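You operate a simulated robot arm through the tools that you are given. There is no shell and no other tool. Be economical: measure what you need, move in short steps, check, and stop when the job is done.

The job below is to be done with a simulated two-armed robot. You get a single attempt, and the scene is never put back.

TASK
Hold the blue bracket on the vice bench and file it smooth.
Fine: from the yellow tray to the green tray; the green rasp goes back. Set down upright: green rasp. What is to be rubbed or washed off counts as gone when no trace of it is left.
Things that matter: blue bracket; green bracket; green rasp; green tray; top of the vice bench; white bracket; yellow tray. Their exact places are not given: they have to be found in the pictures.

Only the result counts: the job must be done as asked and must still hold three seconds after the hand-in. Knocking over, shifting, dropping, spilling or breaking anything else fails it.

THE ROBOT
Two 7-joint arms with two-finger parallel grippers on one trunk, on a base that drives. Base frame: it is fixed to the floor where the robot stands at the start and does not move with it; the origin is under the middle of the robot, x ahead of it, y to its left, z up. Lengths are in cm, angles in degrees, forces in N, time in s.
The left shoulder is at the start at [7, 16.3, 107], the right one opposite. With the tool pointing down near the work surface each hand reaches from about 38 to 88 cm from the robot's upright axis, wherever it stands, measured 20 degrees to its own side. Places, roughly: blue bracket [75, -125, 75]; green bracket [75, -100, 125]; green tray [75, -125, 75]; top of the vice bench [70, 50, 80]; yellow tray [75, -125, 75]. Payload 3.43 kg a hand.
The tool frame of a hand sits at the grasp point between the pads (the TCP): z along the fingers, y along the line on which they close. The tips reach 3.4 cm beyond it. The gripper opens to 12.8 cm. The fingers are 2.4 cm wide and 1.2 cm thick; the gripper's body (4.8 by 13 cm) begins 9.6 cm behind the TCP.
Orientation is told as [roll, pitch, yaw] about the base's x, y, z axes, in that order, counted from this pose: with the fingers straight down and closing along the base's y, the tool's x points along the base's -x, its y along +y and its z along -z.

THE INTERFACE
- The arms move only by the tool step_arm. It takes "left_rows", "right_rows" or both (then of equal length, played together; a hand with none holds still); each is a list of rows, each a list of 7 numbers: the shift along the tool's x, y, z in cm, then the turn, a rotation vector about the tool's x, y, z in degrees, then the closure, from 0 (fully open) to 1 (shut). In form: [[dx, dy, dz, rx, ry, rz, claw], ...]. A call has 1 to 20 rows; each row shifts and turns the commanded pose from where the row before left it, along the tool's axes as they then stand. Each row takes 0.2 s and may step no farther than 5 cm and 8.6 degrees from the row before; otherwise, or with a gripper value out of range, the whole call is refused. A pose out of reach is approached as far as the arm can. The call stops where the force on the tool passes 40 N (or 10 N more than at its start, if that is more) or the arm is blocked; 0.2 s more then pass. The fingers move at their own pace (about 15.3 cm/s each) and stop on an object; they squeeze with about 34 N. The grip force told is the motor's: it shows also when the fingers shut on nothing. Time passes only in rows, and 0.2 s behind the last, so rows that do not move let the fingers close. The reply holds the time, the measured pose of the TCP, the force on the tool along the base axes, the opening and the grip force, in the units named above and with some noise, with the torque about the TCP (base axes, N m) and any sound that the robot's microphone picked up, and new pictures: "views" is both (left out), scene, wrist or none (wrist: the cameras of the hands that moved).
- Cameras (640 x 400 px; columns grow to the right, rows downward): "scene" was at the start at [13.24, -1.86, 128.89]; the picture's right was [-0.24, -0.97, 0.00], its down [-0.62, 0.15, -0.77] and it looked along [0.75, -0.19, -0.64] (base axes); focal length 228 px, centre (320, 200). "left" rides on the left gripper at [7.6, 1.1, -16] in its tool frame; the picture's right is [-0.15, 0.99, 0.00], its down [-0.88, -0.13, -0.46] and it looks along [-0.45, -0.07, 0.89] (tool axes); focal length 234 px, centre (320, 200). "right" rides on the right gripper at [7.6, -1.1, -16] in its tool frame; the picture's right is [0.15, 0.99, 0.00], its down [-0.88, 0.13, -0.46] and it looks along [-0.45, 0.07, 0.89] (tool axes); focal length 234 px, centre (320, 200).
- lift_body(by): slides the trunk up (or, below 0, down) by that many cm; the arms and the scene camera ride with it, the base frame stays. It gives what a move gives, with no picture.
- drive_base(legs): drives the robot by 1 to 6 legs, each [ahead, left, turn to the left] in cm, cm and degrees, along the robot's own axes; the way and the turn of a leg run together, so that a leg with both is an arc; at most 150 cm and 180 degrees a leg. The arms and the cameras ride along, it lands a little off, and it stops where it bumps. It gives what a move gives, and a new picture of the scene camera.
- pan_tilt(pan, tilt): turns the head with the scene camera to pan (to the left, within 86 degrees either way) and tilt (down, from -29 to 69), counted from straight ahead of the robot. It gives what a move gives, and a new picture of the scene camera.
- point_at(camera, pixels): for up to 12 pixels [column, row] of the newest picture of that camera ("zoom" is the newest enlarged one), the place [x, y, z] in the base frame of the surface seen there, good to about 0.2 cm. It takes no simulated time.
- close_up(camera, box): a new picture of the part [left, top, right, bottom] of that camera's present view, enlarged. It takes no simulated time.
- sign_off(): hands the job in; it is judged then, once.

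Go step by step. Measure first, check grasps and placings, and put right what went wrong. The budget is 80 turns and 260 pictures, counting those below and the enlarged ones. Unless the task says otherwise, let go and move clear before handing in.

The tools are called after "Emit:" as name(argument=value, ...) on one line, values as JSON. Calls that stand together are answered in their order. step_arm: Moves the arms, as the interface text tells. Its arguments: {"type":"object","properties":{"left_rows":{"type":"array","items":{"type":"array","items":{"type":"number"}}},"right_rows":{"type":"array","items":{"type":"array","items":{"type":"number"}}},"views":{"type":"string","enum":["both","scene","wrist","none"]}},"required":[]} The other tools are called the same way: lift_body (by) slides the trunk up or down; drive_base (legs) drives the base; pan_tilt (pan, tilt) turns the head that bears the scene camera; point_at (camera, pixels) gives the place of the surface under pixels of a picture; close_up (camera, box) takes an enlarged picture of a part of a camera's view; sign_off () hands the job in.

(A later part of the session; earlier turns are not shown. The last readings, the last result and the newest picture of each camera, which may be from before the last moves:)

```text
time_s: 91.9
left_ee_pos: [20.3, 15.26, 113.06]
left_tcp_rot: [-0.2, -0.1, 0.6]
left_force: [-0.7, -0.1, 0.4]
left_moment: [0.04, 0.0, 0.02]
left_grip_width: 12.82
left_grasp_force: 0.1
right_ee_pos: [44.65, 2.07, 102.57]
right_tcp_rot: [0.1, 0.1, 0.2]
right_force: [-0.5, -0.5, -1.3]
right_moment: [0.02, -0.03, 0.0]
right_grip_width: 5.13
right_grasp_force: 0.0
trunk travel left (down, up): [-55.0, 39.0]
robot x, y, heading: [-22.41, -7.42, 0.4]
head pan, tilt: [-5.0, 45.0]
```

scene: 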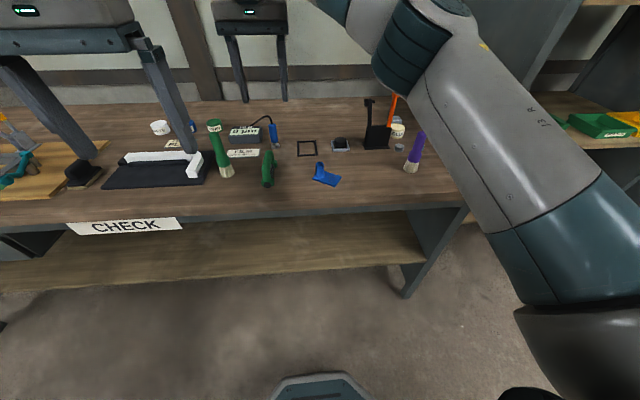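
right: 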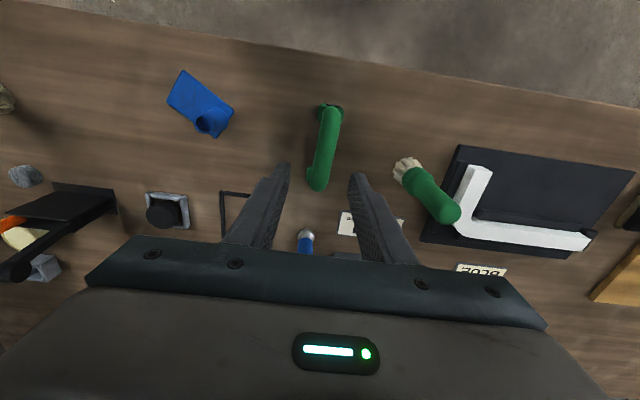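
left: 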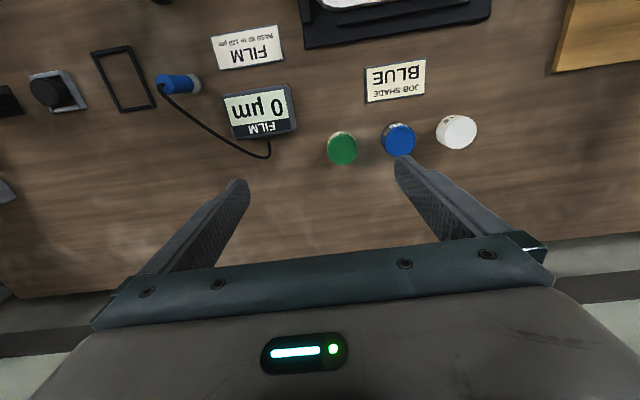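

Brush is at y≈15, clear. Descending over the bow and gripping.

Emit:
step_arm(right_rows=[[0.1, 0.5, 4, 0, 0, 0, 0.6], [0, 0, 4, 0, 0, 0, 0.6], [0, 0, 3.9, 0, 0, 0, 0.6], [0, 0, 0, 0, 0, 0, 0.6]], views="wrist")

Emit:
close_up(camera="right", box=[220, 60, 420, 260])

```text
time_s: 92.9
left_ee_pos: [20.23, 15.23, 113.15]
left_tcp_rot: [-0.2, -0.2, 0.7]
left_force: [0.4, 0.2, 0.0]
left_moment: [-0.02, -0.02, -0.01]
left_grip_width: 12.82
left_grasp_force: 0.1
right_ee_pos: [44.35, 2.58, 90.53]
right_tcp_rot: [0.0, 0.0, 0.0]
right_force: [0.2, 0.5, -0.4]
right_moment: [-0.01, -0.01, 0.0]
right_grip_width: 5.15
right_grasp_force: 0.1
trunk travel left (down, up): [-55.0, 39.0]
robot x, y, heading: [-22.59, -7.32, 0.5]
head pan, tilt: [-5.0, 45.0]
```

right: 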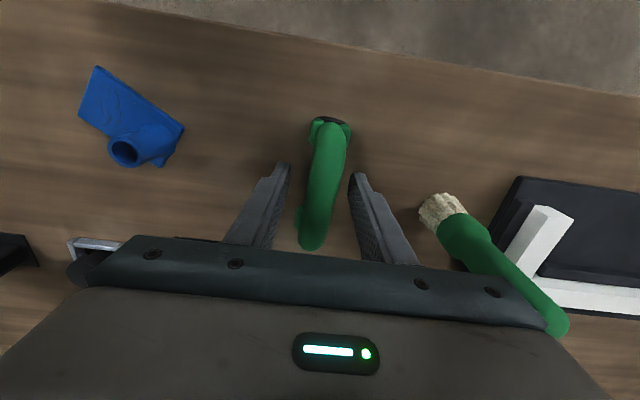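

```text
2.00 times, centred on (320, 160) of right
```

zoom: 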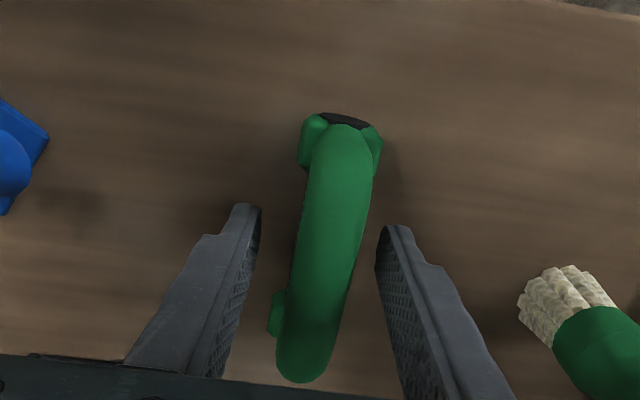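

Emit:
step_arm(right_rows=[[0, 0, 0, 0, 0, 0, 0.85], [0, 0, 0, 0, 0, 0, 1], [0, 0, 0, 0, 0, 0, 1], [0, 0, 0, 0, 0, 0, 1]], views="none")

Emit:
step_arm(right_rows=[[0, 0, -1, 0, 0, 0, 1], [0, 0, -4, 0, 0, 0, 1], [0, 0, -4, 0, 0, 0, 1], [0, 0, -4, 0, 0, 0, 1]], views="both")

Emit:
close_up(camera="right", box=[220, 60, 420, 260])

```text
time_s: 93.9
left_ee_pos: [20.24, 15.14, 113.05]
left_tcp_rot: [-0.1, -0.3, 0.7]
left_force: [0.2, 0.1, -0.3]
left_moment: [0.02, 0.0, 0.02]
left_grip_width: 12.8
left_grasp_force: 0.0
right_ee_pos: [44.31, 2.64, 90.5]
right_tcp_rot: [0.1, 0.1, 0.0]
right_force: [-1.0, -0.2, 1.3]
right_moment: [-0.08, 0.03, -0.1]
right_grip_width: 3.36
right_grasp_force: 34.0
trunk travel left (down, up): [-55.0, 39.0]
robot x, y, heading: [-22.45, -7.62, 0.4]
head pan, tilt: [-5.0, 45.0]
```

```text
time_s: 94.9
left_ee_pos: [20.1, 15.12, 113.07]
left_tcp_rot: [-0.2, -0.2, 0.6]
left_force: [-0.4, 0.1, -0.3]
left_moment: [0.01, -0.02, -0.01]
left_grip_width: 12.81
left_grasp_force: 0.2
right_ee_pos: [44.4, 2.71, 103.71]
right_tcp_rot: [0.2, 0.1, 0.1]
right_force: [-0.3, 0.4, -1.9]
right_moment: [0.0, 0.0, 0.03]
right_grip_width: 3.36
right_grasp_force: 34.2
trunk travel left (down, up): [-55.0, 39.0]
robot x, y, heading: [-22.72, -7.54, 0.7]
head pan, tilt: [-5.0, 45.0]
```

scene: 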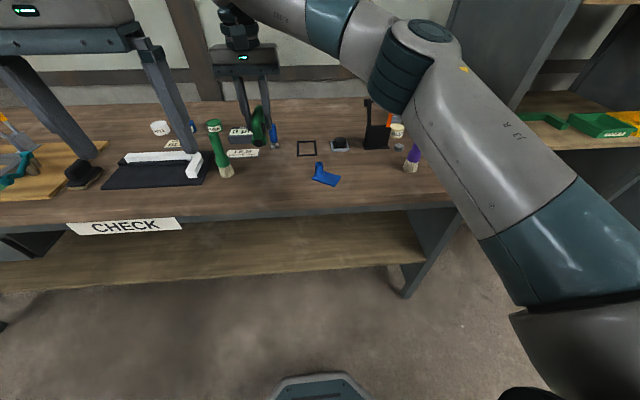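
right: 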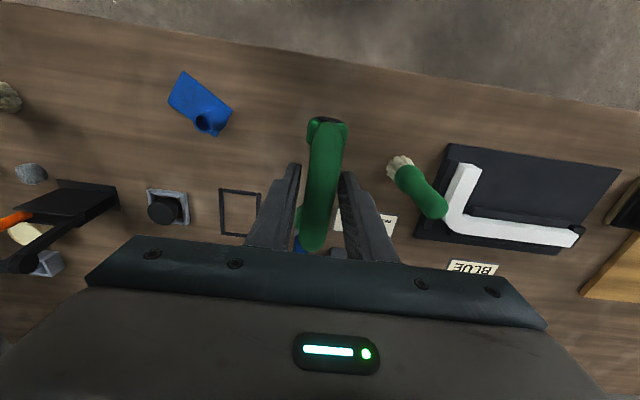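

```text
2.00 times, centred on (320, 160) of right
```

zoom: 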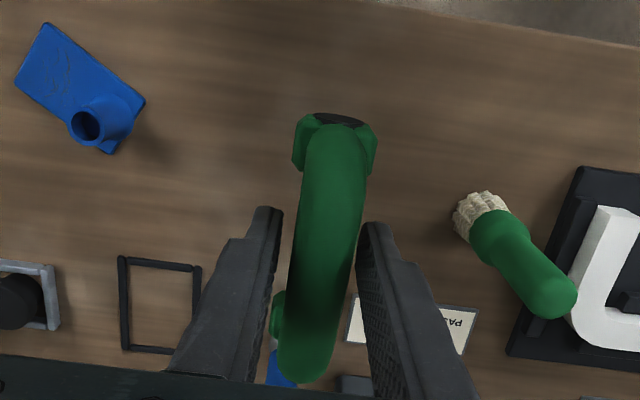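

Rasp is lifted securely. Right hand moves aside to the right; left hand turns toward yaw ≈ -122° for gripping the post.

Emit:
step_arm(right_rows=[[1, -4.7, -0.7, 0, 0, 0, 1], [1, -4.7, -0.7, 0, 0, 0, 1], [1, -4.7, -0.7, 0, 0, 0, 1], [1, -4.7, -0.7, 0, 0, 0, 1], [1, -4.7, -0.7, 0, 0, 0, 1], [1, -4.7, -0.7, 0, 0, 0, 1], [0, 0, 0, 0, 0, 0, 1], [0, 0, 0, 0, 0, 0, 1], [0, 0, 0, 0, 0, 0, 1], [0, 0, 0, 0, 0, 0, 1], [0, 0, 0, 0, 0, 0, 1], [0, 0, 0, 0, 0, 0, 1], [0, 0, 0, 0, 0, 0, 1], [0, 0, 0, 0, 0, 0, 1], [0, 0, 0, 0, 0, 0, 1]], left_rows=[[0, 0, 0, 0, 0, 8.3, 0.4], [0, 0, 0, 0, 0, 8.3, 0.4], [0, 0, 0, 0, 0, 8.3, 0.4], [0, 0, 0, 0, 0, 8.3, 0.4], [0, 0, 0, 0, 0, 8.3, 0.4], [0, 0, 0, 0, 0, 8.3, 0.4], [0, 0, 0, 0, 0, 8.3, 0.4], [0, 0, 0, 0, 0, 8.3, 0.4], [0, 0, 0, 0, 0, 8.3, 0.4], [0, 0, 0, 0, 0, 8.3, 0.4], [0, 0, 0, 0, 0, 8.3, 0.4], [0, 0, 0, 0, 0, 8.3, 0.4], [0, 0, 0, 0, 0, 8.3, 0.4], [0, 0, 0, 0, 0, 8.3, 0.4], [0, 0, 0, 0, 0, 8.3, 0.4]], views="scene")

```text
time_s: 98.1
left_ee_pos: [20.26, 15.19, 113.03]
left_tcp_rot: [0.3, 0.0, -123.9]
left_force: [-0.7, 0.5, -0.3]
left_moment: [-0.01, -0.01, -0.03]
left_grip_width: 7.68
left_grasp_force: 0.1
right_ee_pos: [38.6, -25.51, 107.91]
right_tcp_rot: [0.0, 0.0, 0.1]
right_force: [-0.1, -0.2, -1.6]
right_moment: [0.01, -0.02, 0.02]
right_grip_width: 3.32
right_grasp_force: 33.7
trunk travel left (down, up): [-55.0, 39.0]
robot x, y, heading: [-22.77, -7.37, 0.7]
head pan, tilt: [-5.0, 45.0]
```

scene: 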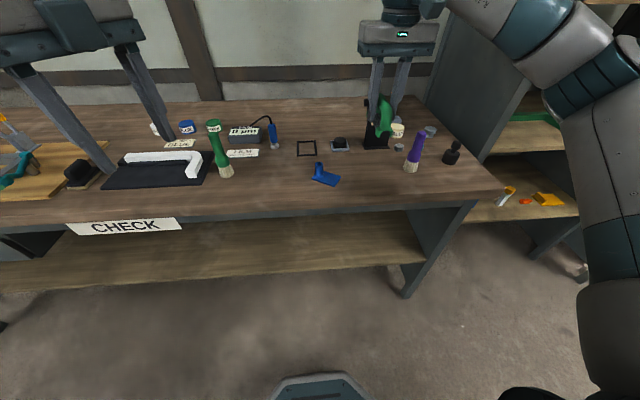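

Emit:
step_arm(left_rows=[[-1.18, 4.26, 0.5, 0, 0, 0, 0.5], [-1.18, 4.26, 0.5, 0, 0, 0, 0.5], [-1.18, 4.26, 1, 0, 0, 0, 0.5], [-1.18, 4.26, 1, 0, 0, 0, 0.5], [-1.18, 4.26, 1, 0, 0, 0, 0.5], [-1.18, 4.26, 1, 0, 0, 0, 0.5], [-1.18, 4.26, 1.5, 0, 0, 0, 0.5], [-1.18, 4.26, 1.5, 0, 0, 0, 0.5]], views="both")

Emit:
close_up(camera="left", box=[220, 80, 420, 205])

```text
time_s: 99.9
left_ee_pos: [43.36, -11.97, 105.12]
left_tcp_rot: [0.1, 0.0, -123.9]
left_force: [0.9, 0.3, 0.2]
left_moment: [0.04, 0.03, -0.04]
left_grip_width: 6.4
left_grasp_force: 0.0
right_ee_pos: [38.58, -25.73, 107.85]
right_tcp_rot: [0.2, 0.1, 0.0]
right_force: [0.1, -0.3, -1.2]
right_moment: [0.05, 0.02, 0.04]
right_grip_width: 3.34
right_grasp_force: 33.7
trunk travel left (down, up): [-55.0, 39.0]
robot x, y, heading: [-22.62, -7.58, 0.3]
head pan, tilt: [-5.0, 45.0]
```

scene: 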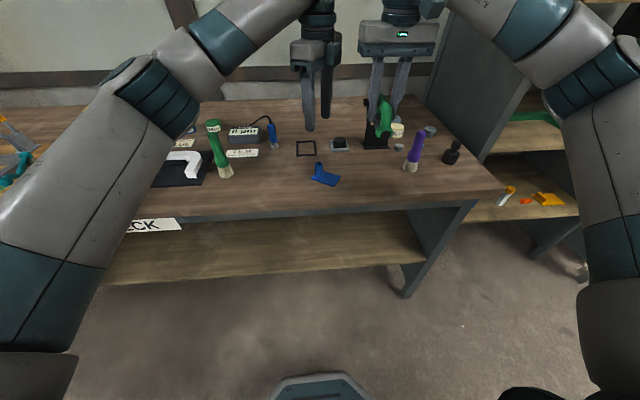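
left: 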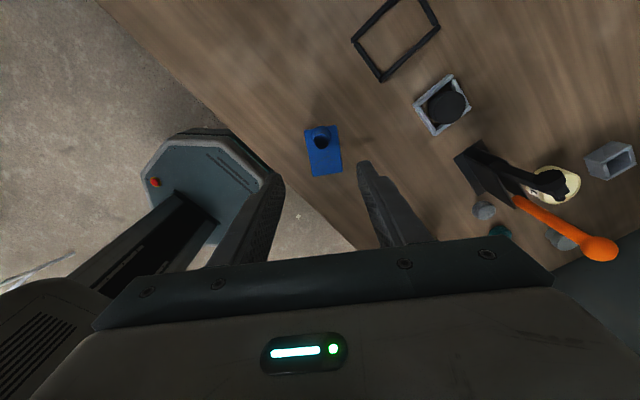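

```text
3.20 times, centred on (320, 142) of left
```

zoom: 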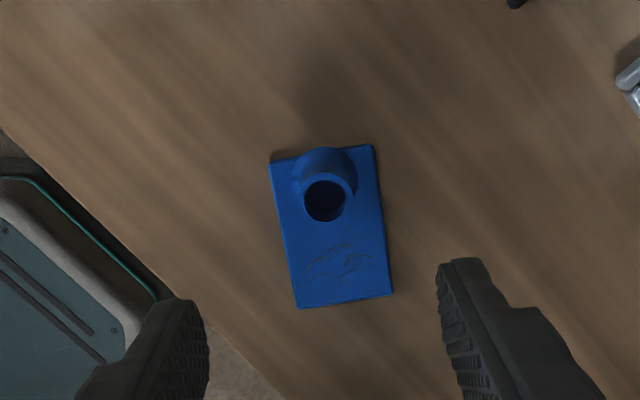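

The bracket seen from above: post at zoom (325,195), marks at (340,260), nearly aligned. Measuring exact points.

Emit:
point_at(camera="zoom", pixels=[[297, 195], [353, 195], [325, 172], [325, 218], [272, 163], [373, 148], [390, 293], [300, 305], [340, 260], [305, 268], [370, 265], [345, 240]])

```text
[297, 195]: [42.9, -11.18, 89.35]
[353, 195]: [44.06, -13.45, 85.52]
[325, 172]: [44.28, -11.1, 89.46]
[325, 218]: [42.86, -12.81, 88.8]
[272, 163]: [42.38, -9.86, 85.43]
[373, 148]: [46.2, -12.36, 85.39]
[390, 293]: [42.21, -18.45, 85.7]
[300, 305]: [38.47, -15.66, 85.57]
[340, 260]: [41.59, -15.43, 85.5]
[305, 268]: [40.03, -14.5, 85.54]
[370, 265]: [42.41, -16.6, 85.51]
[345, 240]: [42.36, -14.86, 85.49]
```

Post at [43.6,-12.0], patch ≈[41.4,-15.4], plate long axis 236°. Lowering the left hand and gripping the post.

Emit:
step_arm(left_rows=[[0.11, 0.22, 4, 0, 0, 0, 0.5], [0, 0, 4, 0, 0, 0, 0.5], [0, 0, 4, 0, 0, 0, 0.5], [0, 0, 3.4, 0, 0, 0, 0.5], [0, 0, 0, 0, 0, 0, 0.5]], views="wrist")

Emit:
close_up(camera="scene", box=[290, 130, 370, 190])

```text
time_s: 101.1
left_ee_pos: [43.49, -11.76, 89.86]
left_tcp_rot: [0.2, 0.1, -123.9]
left_force: [-0.4, 0.1, -0.4]
left_moment: [0.0, 0.01, 0.01]
left_grip_width: 6.38
left_grasp_force: 0.0
right_ee_pos: [38.49, -25.51, 107.94]
right_tcp_rot: [0.1, 0.1, 0.0]
right_force: [-0.4, -0.3, -1.3]
right_moment: [0.03, -0.01, -0.01]
right_grip_width: 3.33
right_grasp_force: 34.3
trunk travel left (down, up): [-55.0, 39.0]
robot x, y, heading: [-22.67, -7.03, 0.3]
head pan, tilt: [-5.0, 45.0]
```

left: 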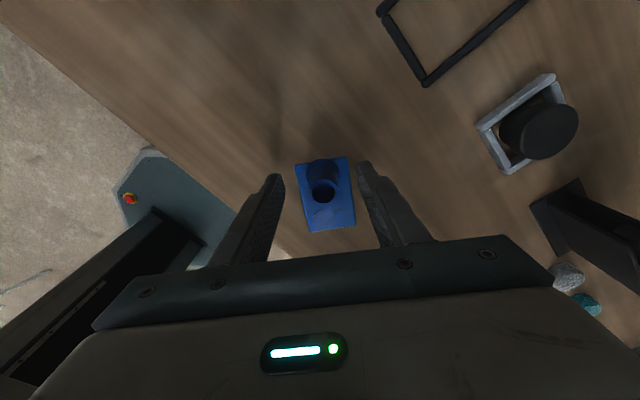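

```text
6.67 times, centred on (330, 160) of scene
```

zoom: 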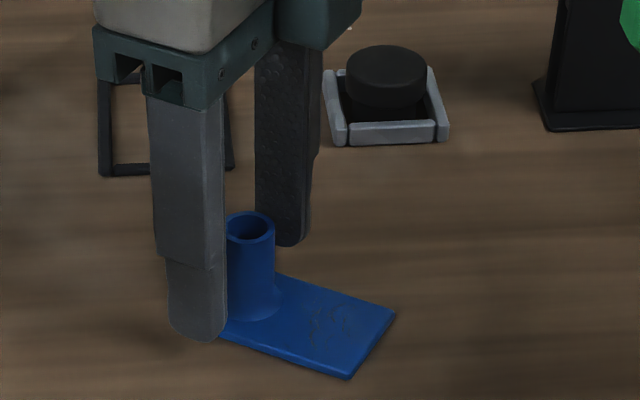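

Emit:
step_arm(left_rows=[[0, 0, 0, 0, 0, 0, 0.75], [0, 0, 0, 0, 0, 0, 1], [0, 0, 0, 0, 0, 0, 1], [0, 0, 0, 0, 0, 0, 1]], views="wrist")

Emit:
close_up(camera="left", box=[256, 130, 384, 260])

Emit:
point_at(camera="zoom", pixels=[[250, 290], [330, 260], [320, 310], [400, 290]])

```text
time_s: 102.1
left_ee_pos: [43.55, -11.76, 89.87]
left_tcp_rot: [0.3, 0.0, -123.8]
left_force: [0.3, 0.3, 0.2]
left_moment: [0.0, 0.01, -0.06]
left_grip_width: 2.19
left_grasp_force: 34.0
right_ee_pos: [38.46, -25.54, 108.02]
right_tcp_rot: [0.1, 0.1, 0.0]
right_force: [-1.0, 0.5, -1.1]
right_moment: [0.0, 0.0, 0.01]
right_grip_width: 3.31
right_grasp_force: 33.7
trunk travel left (down, up): [-55.0, 39.0]
robot x, y, heading: [-22.57, -7.2, 0.4]
head pan, tilt: [-5.0, 45.0]
```

left: 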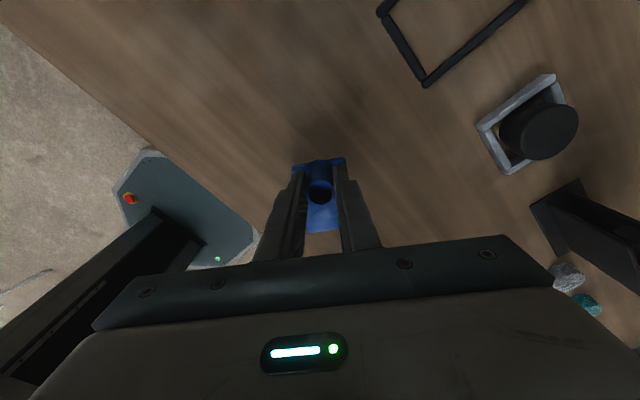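

```text
3.08 times, centred on (320, 195) of left
```

zoom: 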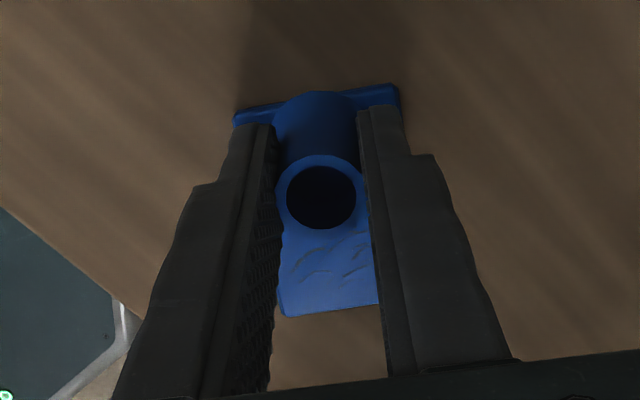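

```text
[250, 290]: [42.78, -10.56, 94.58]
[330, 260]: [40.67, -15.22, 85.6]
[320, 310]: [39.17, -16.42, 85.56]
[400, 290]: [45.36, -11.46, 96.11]
```

Held (2.19 cm). Checking the bracket's present orientation from the scene camera.

Emit:
close_up(camera="scene", box=[300, 145, 364, 185])

Emit:
point_at(camera="zoom", pixels=[[120, 340], [405, 325], [355, 390], [300, 320], [340, 350], [290, 360], [330, 320]])

```text
10.00 times, centred on (332, 165) of scene
```

zoom: 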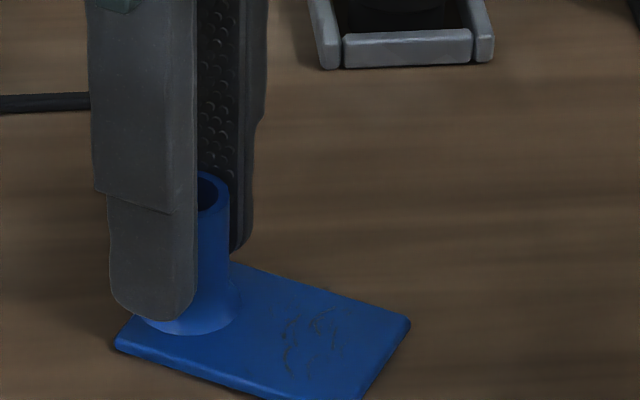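

```text
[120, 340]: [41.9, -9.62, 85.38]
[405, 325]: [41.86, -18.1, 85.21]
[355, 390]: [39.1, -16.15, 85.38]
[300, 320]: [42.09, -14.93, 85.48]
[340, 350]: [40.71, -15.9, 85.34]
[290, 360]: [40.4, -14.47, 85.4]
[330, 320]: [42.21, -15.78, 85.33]
```

The bracket orientation is unchanged; patch centre ≈[41.35,-15.15]. Turning the rasp: yaw -33°, then lean 38° away from the post.

Emit:
step_arm(right_rows=[[0, 0, 0, 0, 0, 8.3, 1], [0, 0, 0, 0, 0, 8.3, 1], [0, 0, 0, 0, 0, 8.3, 1], [0, 0, 0, 0, 0, 8.3, 1], [0, 0, 0, -7.6, 0, 0, 1], [0, 0, 0, -7.6, 0, 0, 1], [0, 0, 0, -7.6, 0, 0, 1], [0, 0, 0, -7.6, 0, 0, 1], [0, 0, 0, -7.6, 0, 0, 1]], views="both")

Emit:
close_up(camera="scene", box=[280, 50, 472, 190])

```text
time_s: 104.1
left_ee_pos: [43.49, -11.91, 89.92]
left_tcp_rot: [0.1, 0.0, -123.8]
left_force: [-0.6, -1.1, 0.4]
left_moment: [0.03, 0.0, -0.01]
left_grip_width: 2.21
left_grasp_force: 33.2
right_ee_pos: [38.55, -25.55, 107.79]
right_tcp_rot: [38.2, 0.1, -33.2]
right_force: [-0.1, 0.2, -1.3]
right_moment: [0.01, 0.04, -0.01]
right_grip_width: 3.31
right_grasp_force: 33.6
trunk travel left (down, up): [-55.0, 39.0]
robot x, y, heading: [-22.66, -7.47, 0.1]
head pan, tilt: [-5.0, 45.0]
```

scene: 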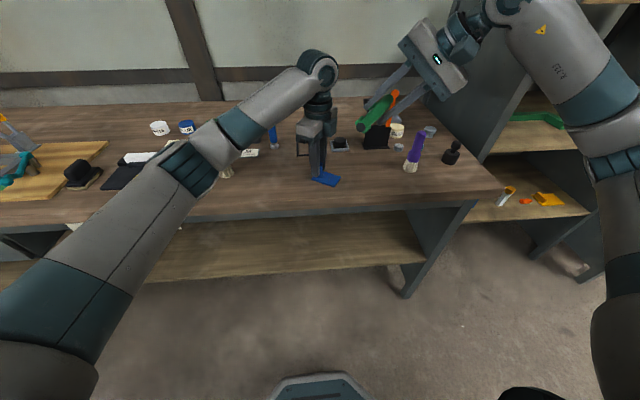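
right: 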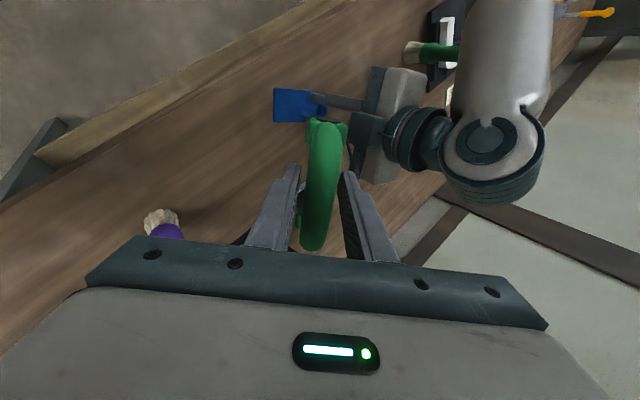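

```text
2.86 times, centred on (376, 120) of scene
```

zoom: 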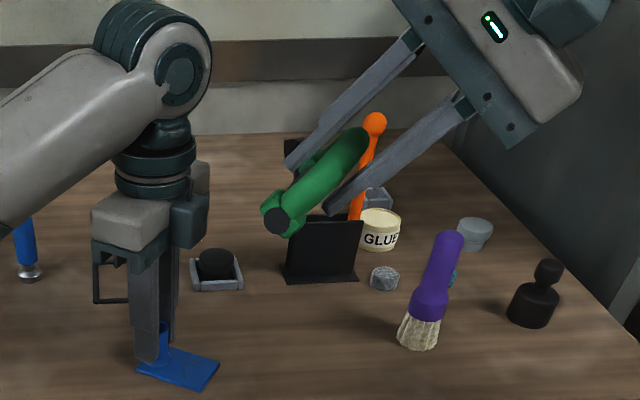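

Emit:
step_arm(right_rows=[[0.845, -0.378, 3.545, 0, 0, 0, 1], [0.845, -0.378, 3.545, 0, 0, 0, 1], [0.845, -0.378, 3.545, 0, 0, 0, 1], [0.845, -0.378, 3.545, 0, 0, 0, 1]], views="both")

Emit:
close_up(camera="scene", box=[280, 100, 400, 190])

Emit:
close_up(camera="right", box=[220, 60, 420, 210])

```text
time_s: 105.1
left_ee_pos: [43.48, -11.79, 89.83]
left_tcp_rot: [0.1, -0.2, -123.7]
left_force: [-0.7, -0.2, -0.4]
left_moment: [-0.01, -0.01, -0.01]
left_grip_width: 2.22
left_grasp_force: 33.9
right_ee_pos: [39.79, -17.24, 95.63]
right_tcp_rot: [38.1, 0.1, -33.3]
right_force: [0.0, -0.4, -2.2]
right_moment: [0.0, 0.04, -0.02]
right_grip_width: 3.34
right_grasp_force: 33.6
trunk travel left (down, up): [-55.0, 39.0]
robot x, y, heading: [-22.19, -7.23, 0.5]
head pan, tilt: [-5.0, 45.0]
```

scene: 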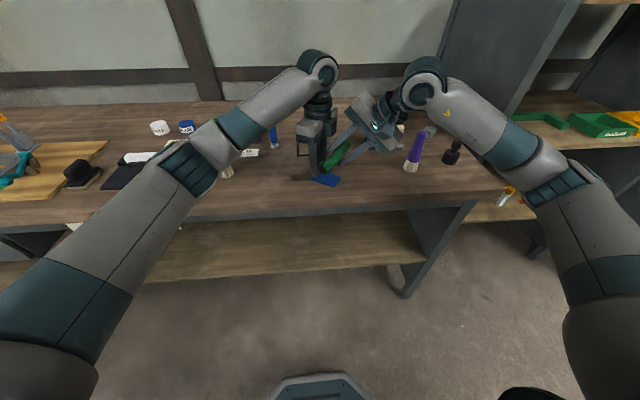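
right: 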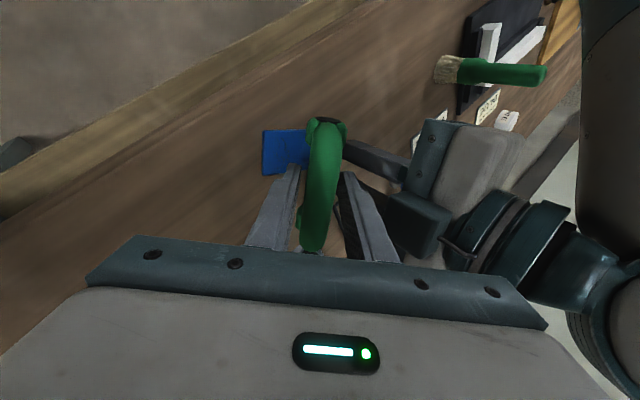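

```text
4.44 times, centred on (340, 145) of scene
```

zoom: 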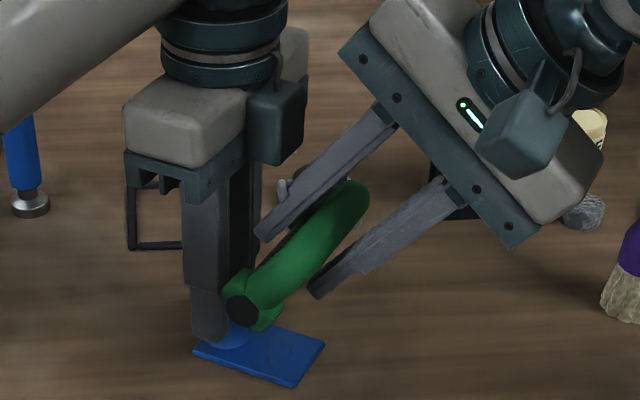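

```text
2.67 times, centred on (320, 135) of right
```

zoom: 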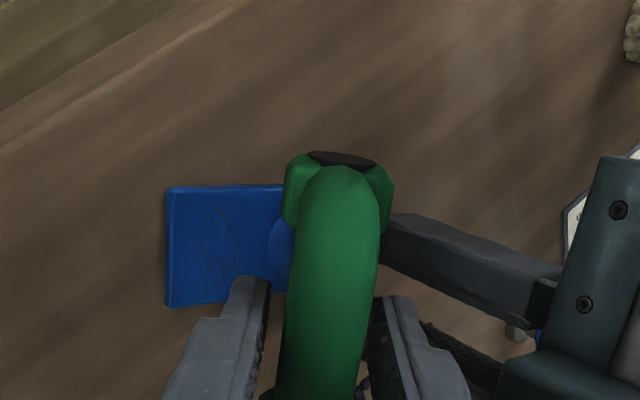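

Checking where the rasp's front collar is relative to the plate before touching down.

Emit:
close_up(camera="scene", box=[308, 145, 372, 185])

Emit:
point_at(camera="zoom", pixels=[[145, 240], [120, 220], [170, 260], [145, 265], [105, 200], [205, 220], [180, 290]])

```text
10.00 times, centred on (340, 165) of scene
```

zoom: 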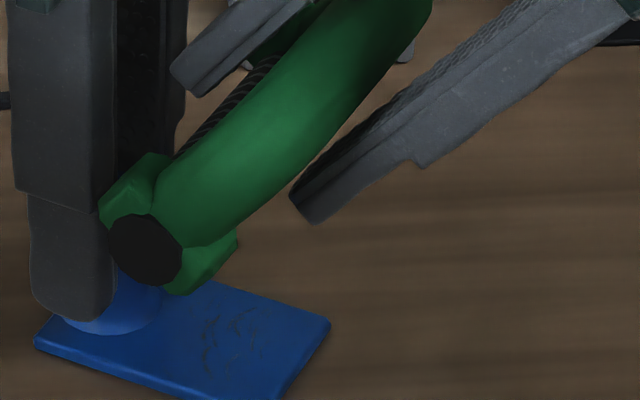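

```text
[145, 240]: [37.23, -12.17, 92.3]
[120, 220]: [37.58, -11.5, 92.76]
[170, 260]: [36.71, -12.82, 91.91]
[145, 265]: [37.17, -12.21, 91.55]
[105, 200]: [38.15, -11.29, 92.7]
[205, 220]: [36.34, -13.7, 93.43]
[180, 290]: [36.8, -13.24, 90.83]
```

Rod centre is at ≈[41.2,-14.8,92.1], right over the patch. Lowering straight down 5.2 cm, then in fine steps.

Emit:
step_arm(right_rows=[[0, -1.85, 2.36, 0, 0, 0, 1], [0, -1.35, 1.73, 0, 0, 0, 1], [0, 0, 0, 0, 0, 0, 1]], views="none")

Emit:
step_arm(right_rows=[[0, -0.12, 0.16, 0, 0, 0, 1], [0, -0.12, 0.16, 0, 0, 0, 1], [0, 0, 0, 0, 0, 0, 1]], views="none")

Emit:
close_up(camera="scene", box=[308, 145, 372, 185])

```text
time_s: 105.9
left_ee_pos: [43.53, -11.56, 89.78]
left_tcp_rot: [0.2, 0.1, -123.7]
left_force: [8.9, 1.3, -13.0]
left_moment: [0.44, -0.35, 0.28]
left_grip_width: 2.21
left_grasp_force: 33.9
right_ee_pos: [39.67, -17.2, 91.11]
right_tcp_rot: [38.5, -0.2, -33.2]
right_force: [-5.0, -2.7, 29.7]
right_moment: [0.35, -0.13, 0.1]
right_grip_width: 3.33
right_grasp_force: 34.1
trunk travel left (down, up): [-55.0, 39.0]
robot x, y, heading: [-22.74, -7.85, 0.4]
head pan, tilt: [-5.0, 45.0]
```

```text
time_s: 106.3
left_ee_pos: [43.39, -11.64, 89.79]
left_tcp_rot: [0.3, 0.0, -123.8]
left_force: [-0.5, 2.0, 4.0]
left_moment: [-0.21, 0.47, 0.01]
left_grip_width: 2.18
left_grasp_force: 34.1
right_ee_pos: [39.8, -17.14, 90.96]
right_tcp_rot: [38.8, -0.2, -33.1]
right_force: [-1.1, -1.5, 6.2]
right_moment: [0.06, 0.03, -0.04]
right_grip_width: 3.33
right_grasp_force: 34.5
trunk travel left (down, up): [-55.0, 39.0]
robot x, y, heading: [-22.75, -7.47, 0.5]
head pan, tilt: [-5.0, 45.0]
stopped in row 2 (right hand): the force on the tool passed its limit (the readings are from after the stop); the commanded pose is now the measured one
```

```text
10.00 times, centred on (340, 165) of scene
```

zoom: 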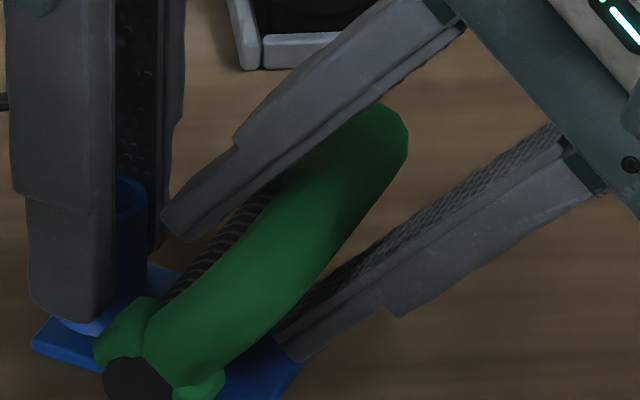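

Contact came 1.4 cm higher than expected — possibly the collar edge touches when leaned. Looking closely from all sides.

Emit:
close_up(camera="right", box=[230, 90, 390, 190])

Emit:
close_up(camera="left", box=[240, 120, 420, 260])

Emit:
close_up(camera="scene", box=[300, 165, 350, 196])

Emit:
point_at(camera="zoom", pixels=[[260, 215], [230, 200], [300, 240], [260, 245], [480, 130], [470, 150], [350, 300], [370, 260]])

```text
4.00 times, centred on (310, 140) of right
```

zoom: 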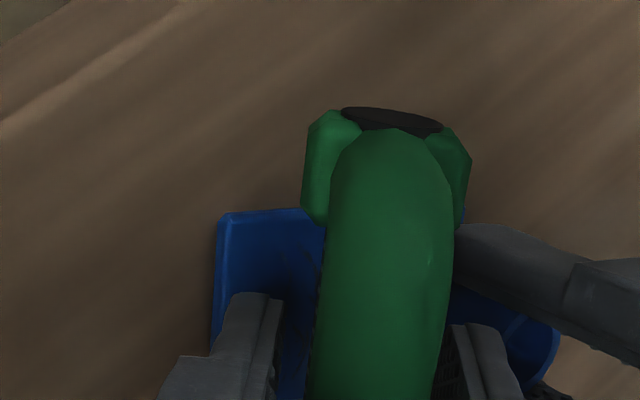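

```text
2.86 times, centred on (330, 190) of left
```

zoom: 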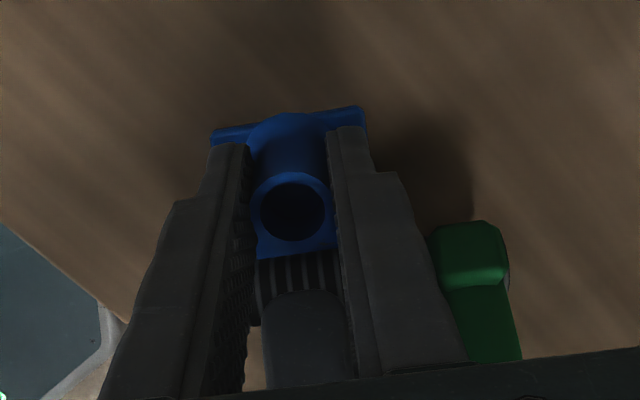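

```text
12.80 times, centred on (325, 180) of scene
```

zoom: 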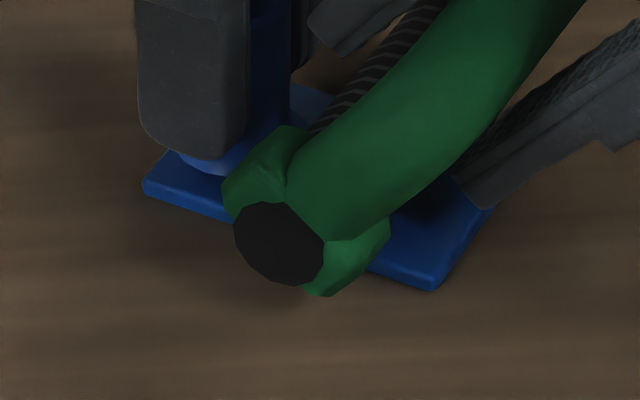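

```text
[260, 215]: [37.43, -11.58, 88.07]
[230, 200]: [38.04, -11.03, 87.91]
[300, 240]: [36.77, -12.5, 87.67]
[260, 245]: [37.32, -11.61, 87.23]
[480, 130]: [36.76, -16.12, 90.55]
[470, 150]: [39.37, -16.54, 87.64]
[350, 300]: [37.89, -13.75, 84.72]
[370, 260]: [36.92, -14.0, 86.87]
```

The rod still sits ~1.4 cm above the plate, so a collar (or the tool's hull) is catching; the rear collar may be on the plate edge. I'll raise, shift 0.6 cm along the rod to centre the gap, and lower again.

Emit:
step_arm(right_rows=[[0, 0.31, -0.39, 0, 0, 0, 1], [-0.6, 0, 0, 0, 0, 0, 1], [0, -0.31, 0.39, 0, 0, 0, 1], [0, 0, 0, 0, 0, 0, 1]], views="none")

Emit:
step_arm(right_rows=[[0, -0.09, 0.12, 0, 0, 0, 1], [0, -0.09, 0.12, 0, 0, 0, 1], [0, 0, 0, 0, 0, 0, 1]], views="none")

```text
time_s: 107.3
left_ee_pos: [43.46, -11.73, 89.79]
left_tcp_rot: [0.3, 0.1, -123.6]
left_force: [3.0, -0.9, 7.5]
left_moment: [-0.47, 0.35, 0.16]
left_grip_width: 2.21
left_grasp_force: 34.1
right_ee_pos: [40.19, -17.47, 90.89]
right_tcp_rot: [38.8, -0.2, -33.2]
right_force: [-0.7, -0.9, 6.5]
right_moment: [0.13, 0.07, 0.05]
right_grip_width: 3.32
right_grasp_force: 34.3
trunk travel left (down, up): [-55.0, 39.0]
robot x, y, heading: [-22.52, -7.43, 0.4]
head pan, tilt: [-5.0, 45.0]
```

```text
time_s: 108.1
left_ee_pos: [43.42, -11.71, 89.85]
left_tcp_rot: [0.2, 0.2, -123.6]
left_force: [11.5, -0.8, -1.9]
left_moment: [0.0, -0.14, 0.37]
left_grip_width: 2.18
left_grasp_force: 34.4
right_ee_pos: [40.27, -17.43, 90.79]
right_tcp_rot: [39.0, -0.3, -33.1]
right_force: [-5.0, -4.0, 32.4]
right_moment: [0.52, 0.08, 0.11]
right_grip_width: 3.34
right_grasp_force: 33.5
trunk travel left (down, up): [-55.0, 39.0]
robot x, y, heading: [-22.7, -7.73, 0.3]
head pan, tilt: [-5.0, 45.0]
```

Same height, so the lean makes the tool's foot edge touch, right on the patch. I'll try a few light strokes to see whether the marks change.

Emit:
step_arm(right_rows=[[0, 0.1, -0.13, 0, 0, 0, 1], [0, -0.6, -0.47, 0, 0, 0, 1], [0, -0.6, -0.47, 0, 0, 0, 1], [0, 0.6, 0.47, 0, 0, 0, 1], [0, 0.6, 0.47, 0, 0, 0, 1], [0, -0.6, -0.47, 0, 0, 0, 1], [0, -0.6, -0.47, 0, 0, 0, 1], [0, 0.6, 0.47, 0, 0, 0, 1], [0, 0.6, 0.47, 0, 0, 0, 1]], views="none")

Emit:
step_arm(right_rows=[[0, 1.2, -1.6, 0, 0, 0, 1], [0, 0, -4, 0, 0, 0, 1], [0, 0, -4, 0, 0, 0, 1]], views="none")

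Emit:
close_up(camera="scene", box=[308, 155, 356, 190])

Emit:
close_up(camera="right", box=[220, 60, 420, 210])

```text
time_s: 110.1
left_ee_pos: [43.68, -11.46, 89.9]
left_tcp_rot: [0.1, 0.2, -123.5]
left_force: [11.6, 11.9, -0.9]
left_moment: [0.5, -0.16, 0.13]
left_grip_width: 2.22
left_grasp_force: 34.8
right_ee_pos: [40.19, -17.65, 90.71]
right_tcp_rot: [38.4, -0.2, -33.2]
right_force: [-9.1, -14.0, 20.7]
right_moment: [-0.49, 0.33, 0.08]
right_grip_width: 3.35
right_grasp_force: 33.9
trunk travel left (down, up): [-55.0, 39.0]
robot x, y, heading: [-22.6, -7.43, 0.7]
head pan, tilt: [-5.0, 45.0]
```

```text
time_s: 110.9
left_ee_pos: [43.4, -11.78, 89.79]
left_tcp_rot: [0.2, 0.1, -123.8]
left_force: [-1.9, -3.0, 11.1]
left_moment: [-0.66, 0.57, 0.12]
left_grip_width: 2.22
left_grasp_force: 34.1
right_ee_pos: [37.65, -21.61, 98.99]
right_tcp_rot: [38.7, -0.1, -33.1]
right_force: [-0.2, 0.3, -1.4]
right_moment: [0.03, 0.0, 0.0]
right_grip_width: 3.34
right_grasp_force: 33.7
trunk travel left (down, up): [-55.0, 39.0]
robot x, y, heading: [-22.67, -7.6, 0.7]
head pan, tilt: [-5.0, 45.0]
```

```text
11.43 times, centred on (332, 172) of scene
```

zoom: 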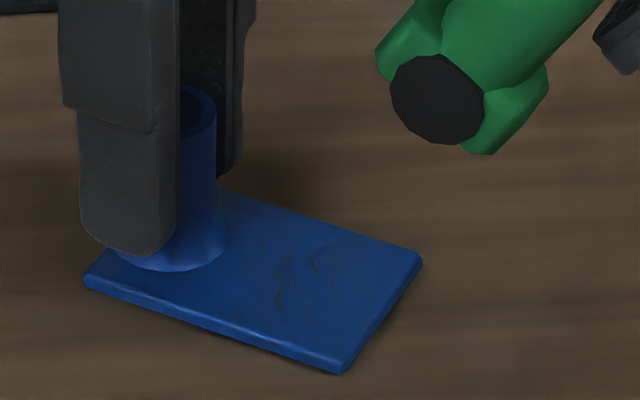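

```text
2.67 times, centred on (320, 135) of right
```

zoom: 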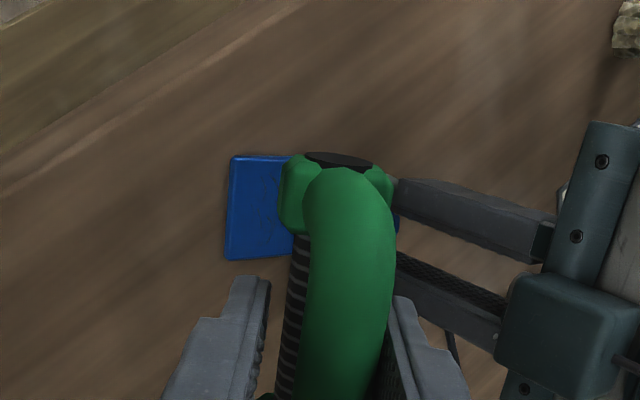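

Emit:
close_up(camera="scene", box=[324, 170, 344, 186])

Emit:
close_up(camera="left", box=[256, 130, 384, 260])

```text
16.00 times, centred on (334, 178) of scene
```

zoom: 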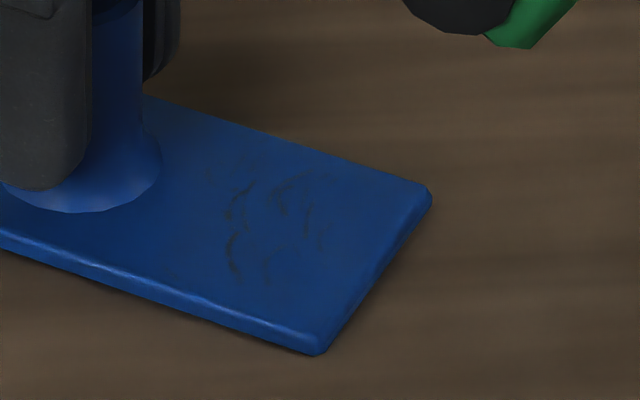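

```text
3.08 times, centred on (320, 195) of left
```

zoom: 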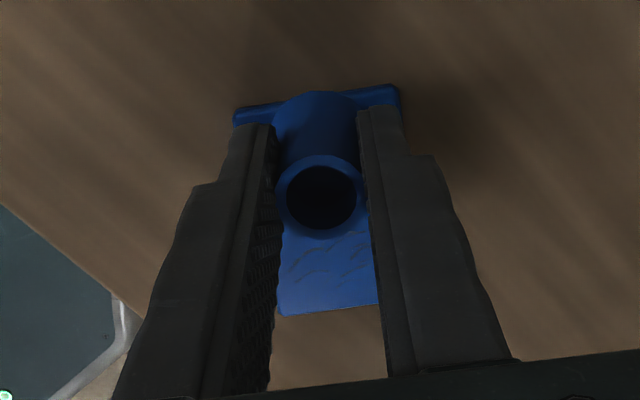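

Marks may be slightly fainter. I'll go back and do a longer series of strokes, then compare the same close-up.

Emit:
step_arm(right_rows=[[0, 0, 4, 0, 0, 0, 1], [0, 0, 4, 0, 0, 0, 1], [0, -1.2, 1.6, 0, 0, 0, 1], [0, -0.6, -0.47, 0, 0, 0, 1], [0, -0.6, -0.47, 0, 0, 0, 1], [0, 0.6, 0.47, 0, 0, 0, 1], [0, 0.6, 0.47, 0, 0, 0, 1], [0, -0.6, -0.47, 0, 0, 0, 1], [0, -0.6, -0.47, 0, 0, 0, 1], [0, 0.6, 0.47, 0, 0, 0, 1], [0, 0.6, 0.47, 0, 0, 0, 1], [0, -0.6, -0.47, 0, 0, 0, 1], [0, -0.6, -0.47, 0, 0, 0, 1], [0, 0.6, 0.47, 0, 0, 0, 1], [0, 0.6, 0.47, 0, 0, 0, 1]], views="none")

Emit:
step_arm(right_rows=[[0, 1.2, -1.6, 0, 0, 0, 1], [0, 0, -4, 0, 0, 0, 1], [0, 0, -4, 0, 0, 0, 1]], views="none")

Emit:
close_up(camera="scene", box=[324, 170, 344, 186])

```text
time_s: 114.1
left_ee_pos: [43.33, -11.62, 89.8]
left_tcp_rot: [0.2, 0.0, -123.7]
left_force: [3.6, 3.4, 8.1]
left_moment: [0.13, 0.17, 0.08]
left_grip_width: 2.2
left_grasp_force: 33.6
right_ee_pos: [40.2, -17.45, 90.75]
right_tcp_rot: [38.5, -0.2, -33.1]
right_force: [-3.3, -3.6, 4.6]
right_moment: [-0.13, 0.15, 0.04]
right_grip_width: 3.32
right_grasp_force: 34.4
trunk travel left (down, up): [-55.0, 39.0]
robot x, y, heading: [-22.5, -7.38, 0.4]
head pan, tilt: [-5.0, 45.0]
```

```text
time_s: 114.9
left_ee_pos: [43.48, -11.67, 89.83]
left_tcp_rot: [0.2, -0.1, -123.7]
left_force: [-2.4, 1.4, 11.6]
left_moment: [0.18, 0.24, 0.13]
left_grip_width: 2.18
left_grasp_force: 33.8
right_ee_pos: [37.35, -21.71, 98.9]
right_tcp_rot: [38.5, -0.1, -33.0]
right_force: [-0.6, -1.4, -1.0]
right_moment: [-0.01, 0.02, 0.0]
right_grip_width: 3.33
right_grasp_force: 33.7
trunk travel left (down, up): [-55.0, 39.0]
robot x, y, heading: [-22.62, -7.54, 0.3]
head pan, tilt: [-5.0, 45.0]
```

```text
16.00 times, centred on (334, 178) of scene
```

zoom: 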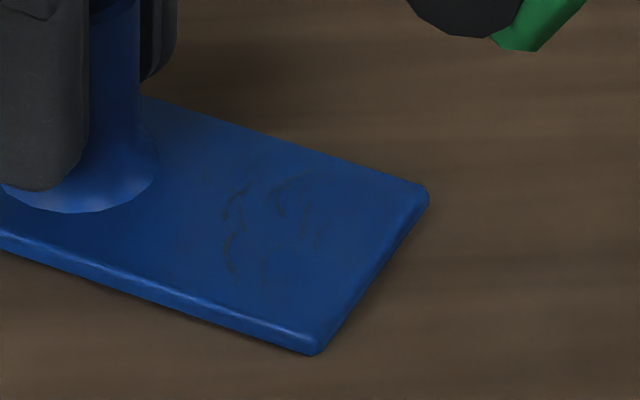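

The outer marks are fading where the tool's edge touched, so rubbing works; now the inner marks need contact nearer the post. I'll lean further to 55° so the edge contact sits below the rod, and come back down.

Emit:
step_arm(right_rows=[[0, 0, 0, -8.4, 0, 0, 1], [0, 0, 0, -8.4, 0, 0, 1], [0, -1.93, 4.13, 0, 0, 0, 1], [0, -1.93, 4.13, 0, 0, 0, 1], [0, 0, 0, 0, 0, 0, 1]], views="both")

Emit:
close_up(camera="scene", box=[300, 145, 364, 185])

```text
time_s: 116.1
left_ee_pos: [43.46, -11.75, 89.73]
left_tcp_rot: [0.1, 0.0, -123.8]
left_force: [-2.0, -0.3, 10.1]
left_moment: [0.12, 0.23, 0.03]
left_grip_width: 2.19
left_grasp_force: 33.9
right_ee_pos: [39.96, -17.78, 90.91]
right_tcp_rot: [55.5, -0.3, -33.1]
right_force: [0.8, 0.8, -1.9]
right_moment: [0.01, 0.07, 0.01]
right_grip_width: 3.31
right_grasp_force: 34.0
trunk travel left (down, up): [-55.0, 39.0]
robot x, y, heading: [-22.8, -7.39, 0.7]
head pan, tilt: [-5.0, 45.0]
```

scene: 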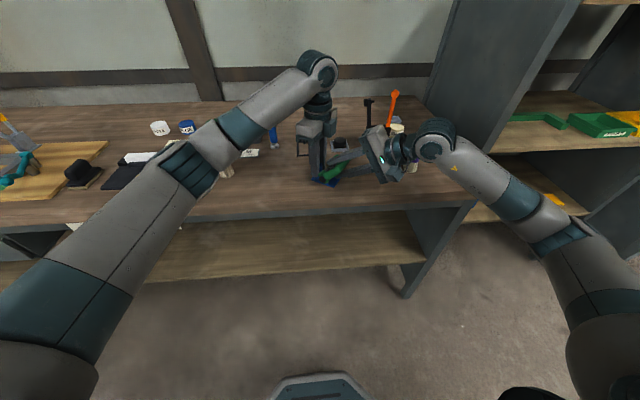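
right: 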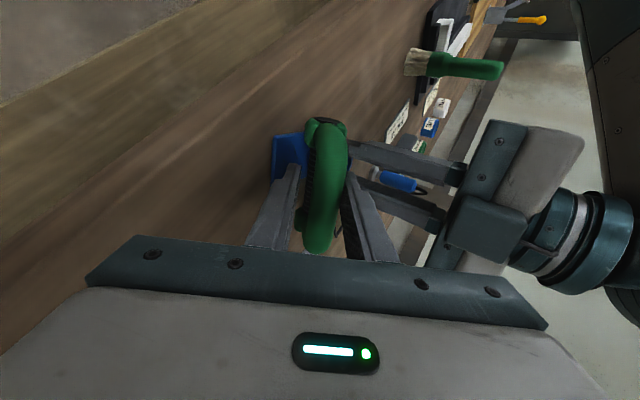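

```text
10.00 times, centred on (332, 165) of scene
```

zoom: 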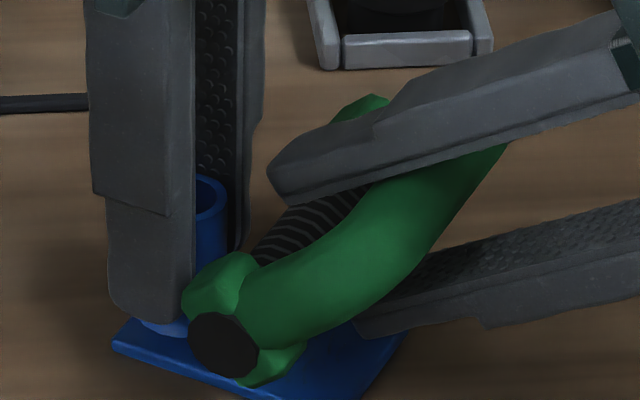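

Clear so far. Lowering in fine steps until contact.

Emit:
step_arm(right_rows=[[0, -0.41, 0.29, 0, 0, 0, 1], [0, 0, 0, 0, 0, 0, 1]], views="none")

Emit:
step_arm(right_rows=[[0, -0.25, 0.17, 0, 0, 0, 1], [0, 0, 0, 0, 0, 0, 1]], views="none")

Emit:
step_arm(right_rows=[[0, -0.16, 0.12, 0, 0, 0, 1], [0, 0, 0, 0, 0, 0, 1]], views="none")

```text
time_s: 116.7
left_ee_pos: [43.56, -11.73, 89.71]
left_tcp_rot: [0.2, 0.0, -123.7]
left_force: [-1.5, -0.4, 9.8]
left_moment: [0.05, 0.22, 0.05]
left_grip_width: 2.23
left_grasp_force: 34.2
right_ee_pos: [39.99, -17.96, 90.48]
right_tcp_rot: [55.4, -0.1, -33.2]
right_force: [-0.4, -0.3, -1.9]
right_moment: [-0.01, 0.02, 0.0]
right_grip_width: 3.32
right_grasp_force: 34.0
trunk travel left (down, up): [-55.0, 39.0]
robot x, y, heading: [-22.8, -7.05, 0.5]
head pan, tilt: [-5.0, 45.0]
```

```text
time_s: 117.3
left_ee_pos: [43.43, -11.67, 89.73]
left_tcp_rot: [0.2, 0.1, -123.7]
left_force: [-1.3, 0.0, 8.2]
left_moment: [0.04, 0.18, 0.05]
left_grip_width: 2.2
left_grasp_force: 34.2
right_ee_pos: [39.96, -17.89, 90.2]
right_tcp_rot: [55.5, 0.0, -33.0]
right_force: [0.4, 0.6, -1.2]
right_moment: [-0.03, 0.02, -0.01]
right_grip_width: 3.32
right_grasp_force: 33.7
trunk travel left (down, up): [-55.0, 39.0]
robot x, y, heading: [-22.47, -7.34, 0.4]
head pan, tilt: [-5.0, 45.0]
```

```text
time_s: 117.9
left_ee_pos: [43.41, -11.77, 89.78]
left_tcp_rot: [0.2, 0.1, -123.7]
left_force: [0.0, -1.0, 8.6]
left_moment: [0.07, 0.19, 0.03]
left_grip_width: 2.18
left_grasp_force: 34.2
right_ee_pos: [39.95, -17.93, 90.06]
right_tcp_rot: [55.5, -0.1, -33.1]
right_force: [0.4, -0.6, -0.4]
right_moment: [-0.03, -0.02, -0.01]
right_grip_width: 3.34
right_grasp_force: 34.6
trunk travel left (down, up): [-55.0, 39.0]
robot x, y, heading: [-22.68, -7.75, 0.6]
head pan, tilt: [-5.0, 45.0]
```

Emit:
step_arm(right_rows=[[0, -0.16, 0.12, 0, 0, 0, 1], [0, 0, 0, 0, 0, 0, 1]], views="none")

Emit:
step_arm(right_rows=[[0, -0.16, 0.12, 0, 0, 0, 1], [0, 0, 0, 0, 0, 0, 1]], views="none")

Emit:
close_up(camera="scene", box=[300, 155, 364, 195])

```text
time_s: 118.5
left_ee_pos: [43.45, -11.69, 89.73]
left_tcp_rot: [0.2, 0.2, -123.6]
left_force: [3.7, -0.9, 4.6]
left_moment: [0.15, -0.01, 0.08]
left_grip_width: 2.22
left_grasp_force: 34.1
right_ee_pos: [39.96, -17.76, 90.09]
right_tcp_rot: [55.6, -0.2, -33.1]
right_force: [-2.7, -1.7, 9.3]
right_moment: [0.16, -0.03, 0.05]
right_grip_width: 3.31
right_grasp_force: 33.7
trunk travel left (down, up): [-55.0, 39.0]
robot x, y, heading: [-22.36, -7.72, 0.4]
head pan, tilt: [-5.0, 45.0]
```

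```text
time_s: 119.1
left_ee_pos: [43.46, -11.66, 89.74]
left_tcp_rot: [0.1, 0.1, -123.6]
left_force: [11.3, -1.2, -3.7]
left_moment: [0.31, -0.27, 0.19]
left_grip_width: 2.22
left_grasp_force: 34.3
right_ee_pos: [40.07, -17.86, 89.93]
right_tcp_rot: [55.8, -0.3, -33.1]
right_force: [-6.2, -2.8, 28.2]
right_moment: [0.71, -0.08, 0.15]
right_grip_width: 3.32
right_grasp_force: 33.3
trunk travel left (down, up): [-55.0, 39.0]
robot x, y, heading: [-22.27, -7.09, 0.5]
head pan, tilt: [-5.0, 45.0]
```

```text
10.00 times, centred on (332, 175) of scene
```

zoom: 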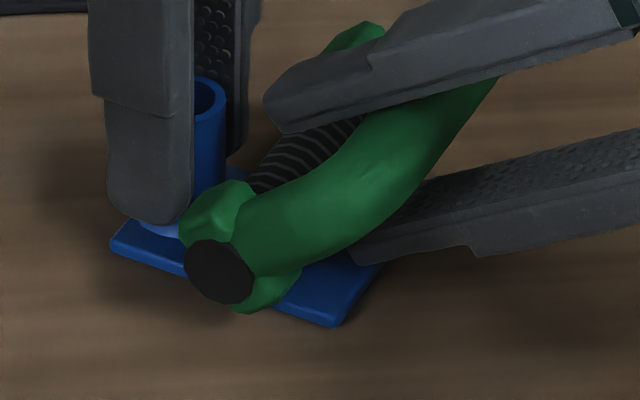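

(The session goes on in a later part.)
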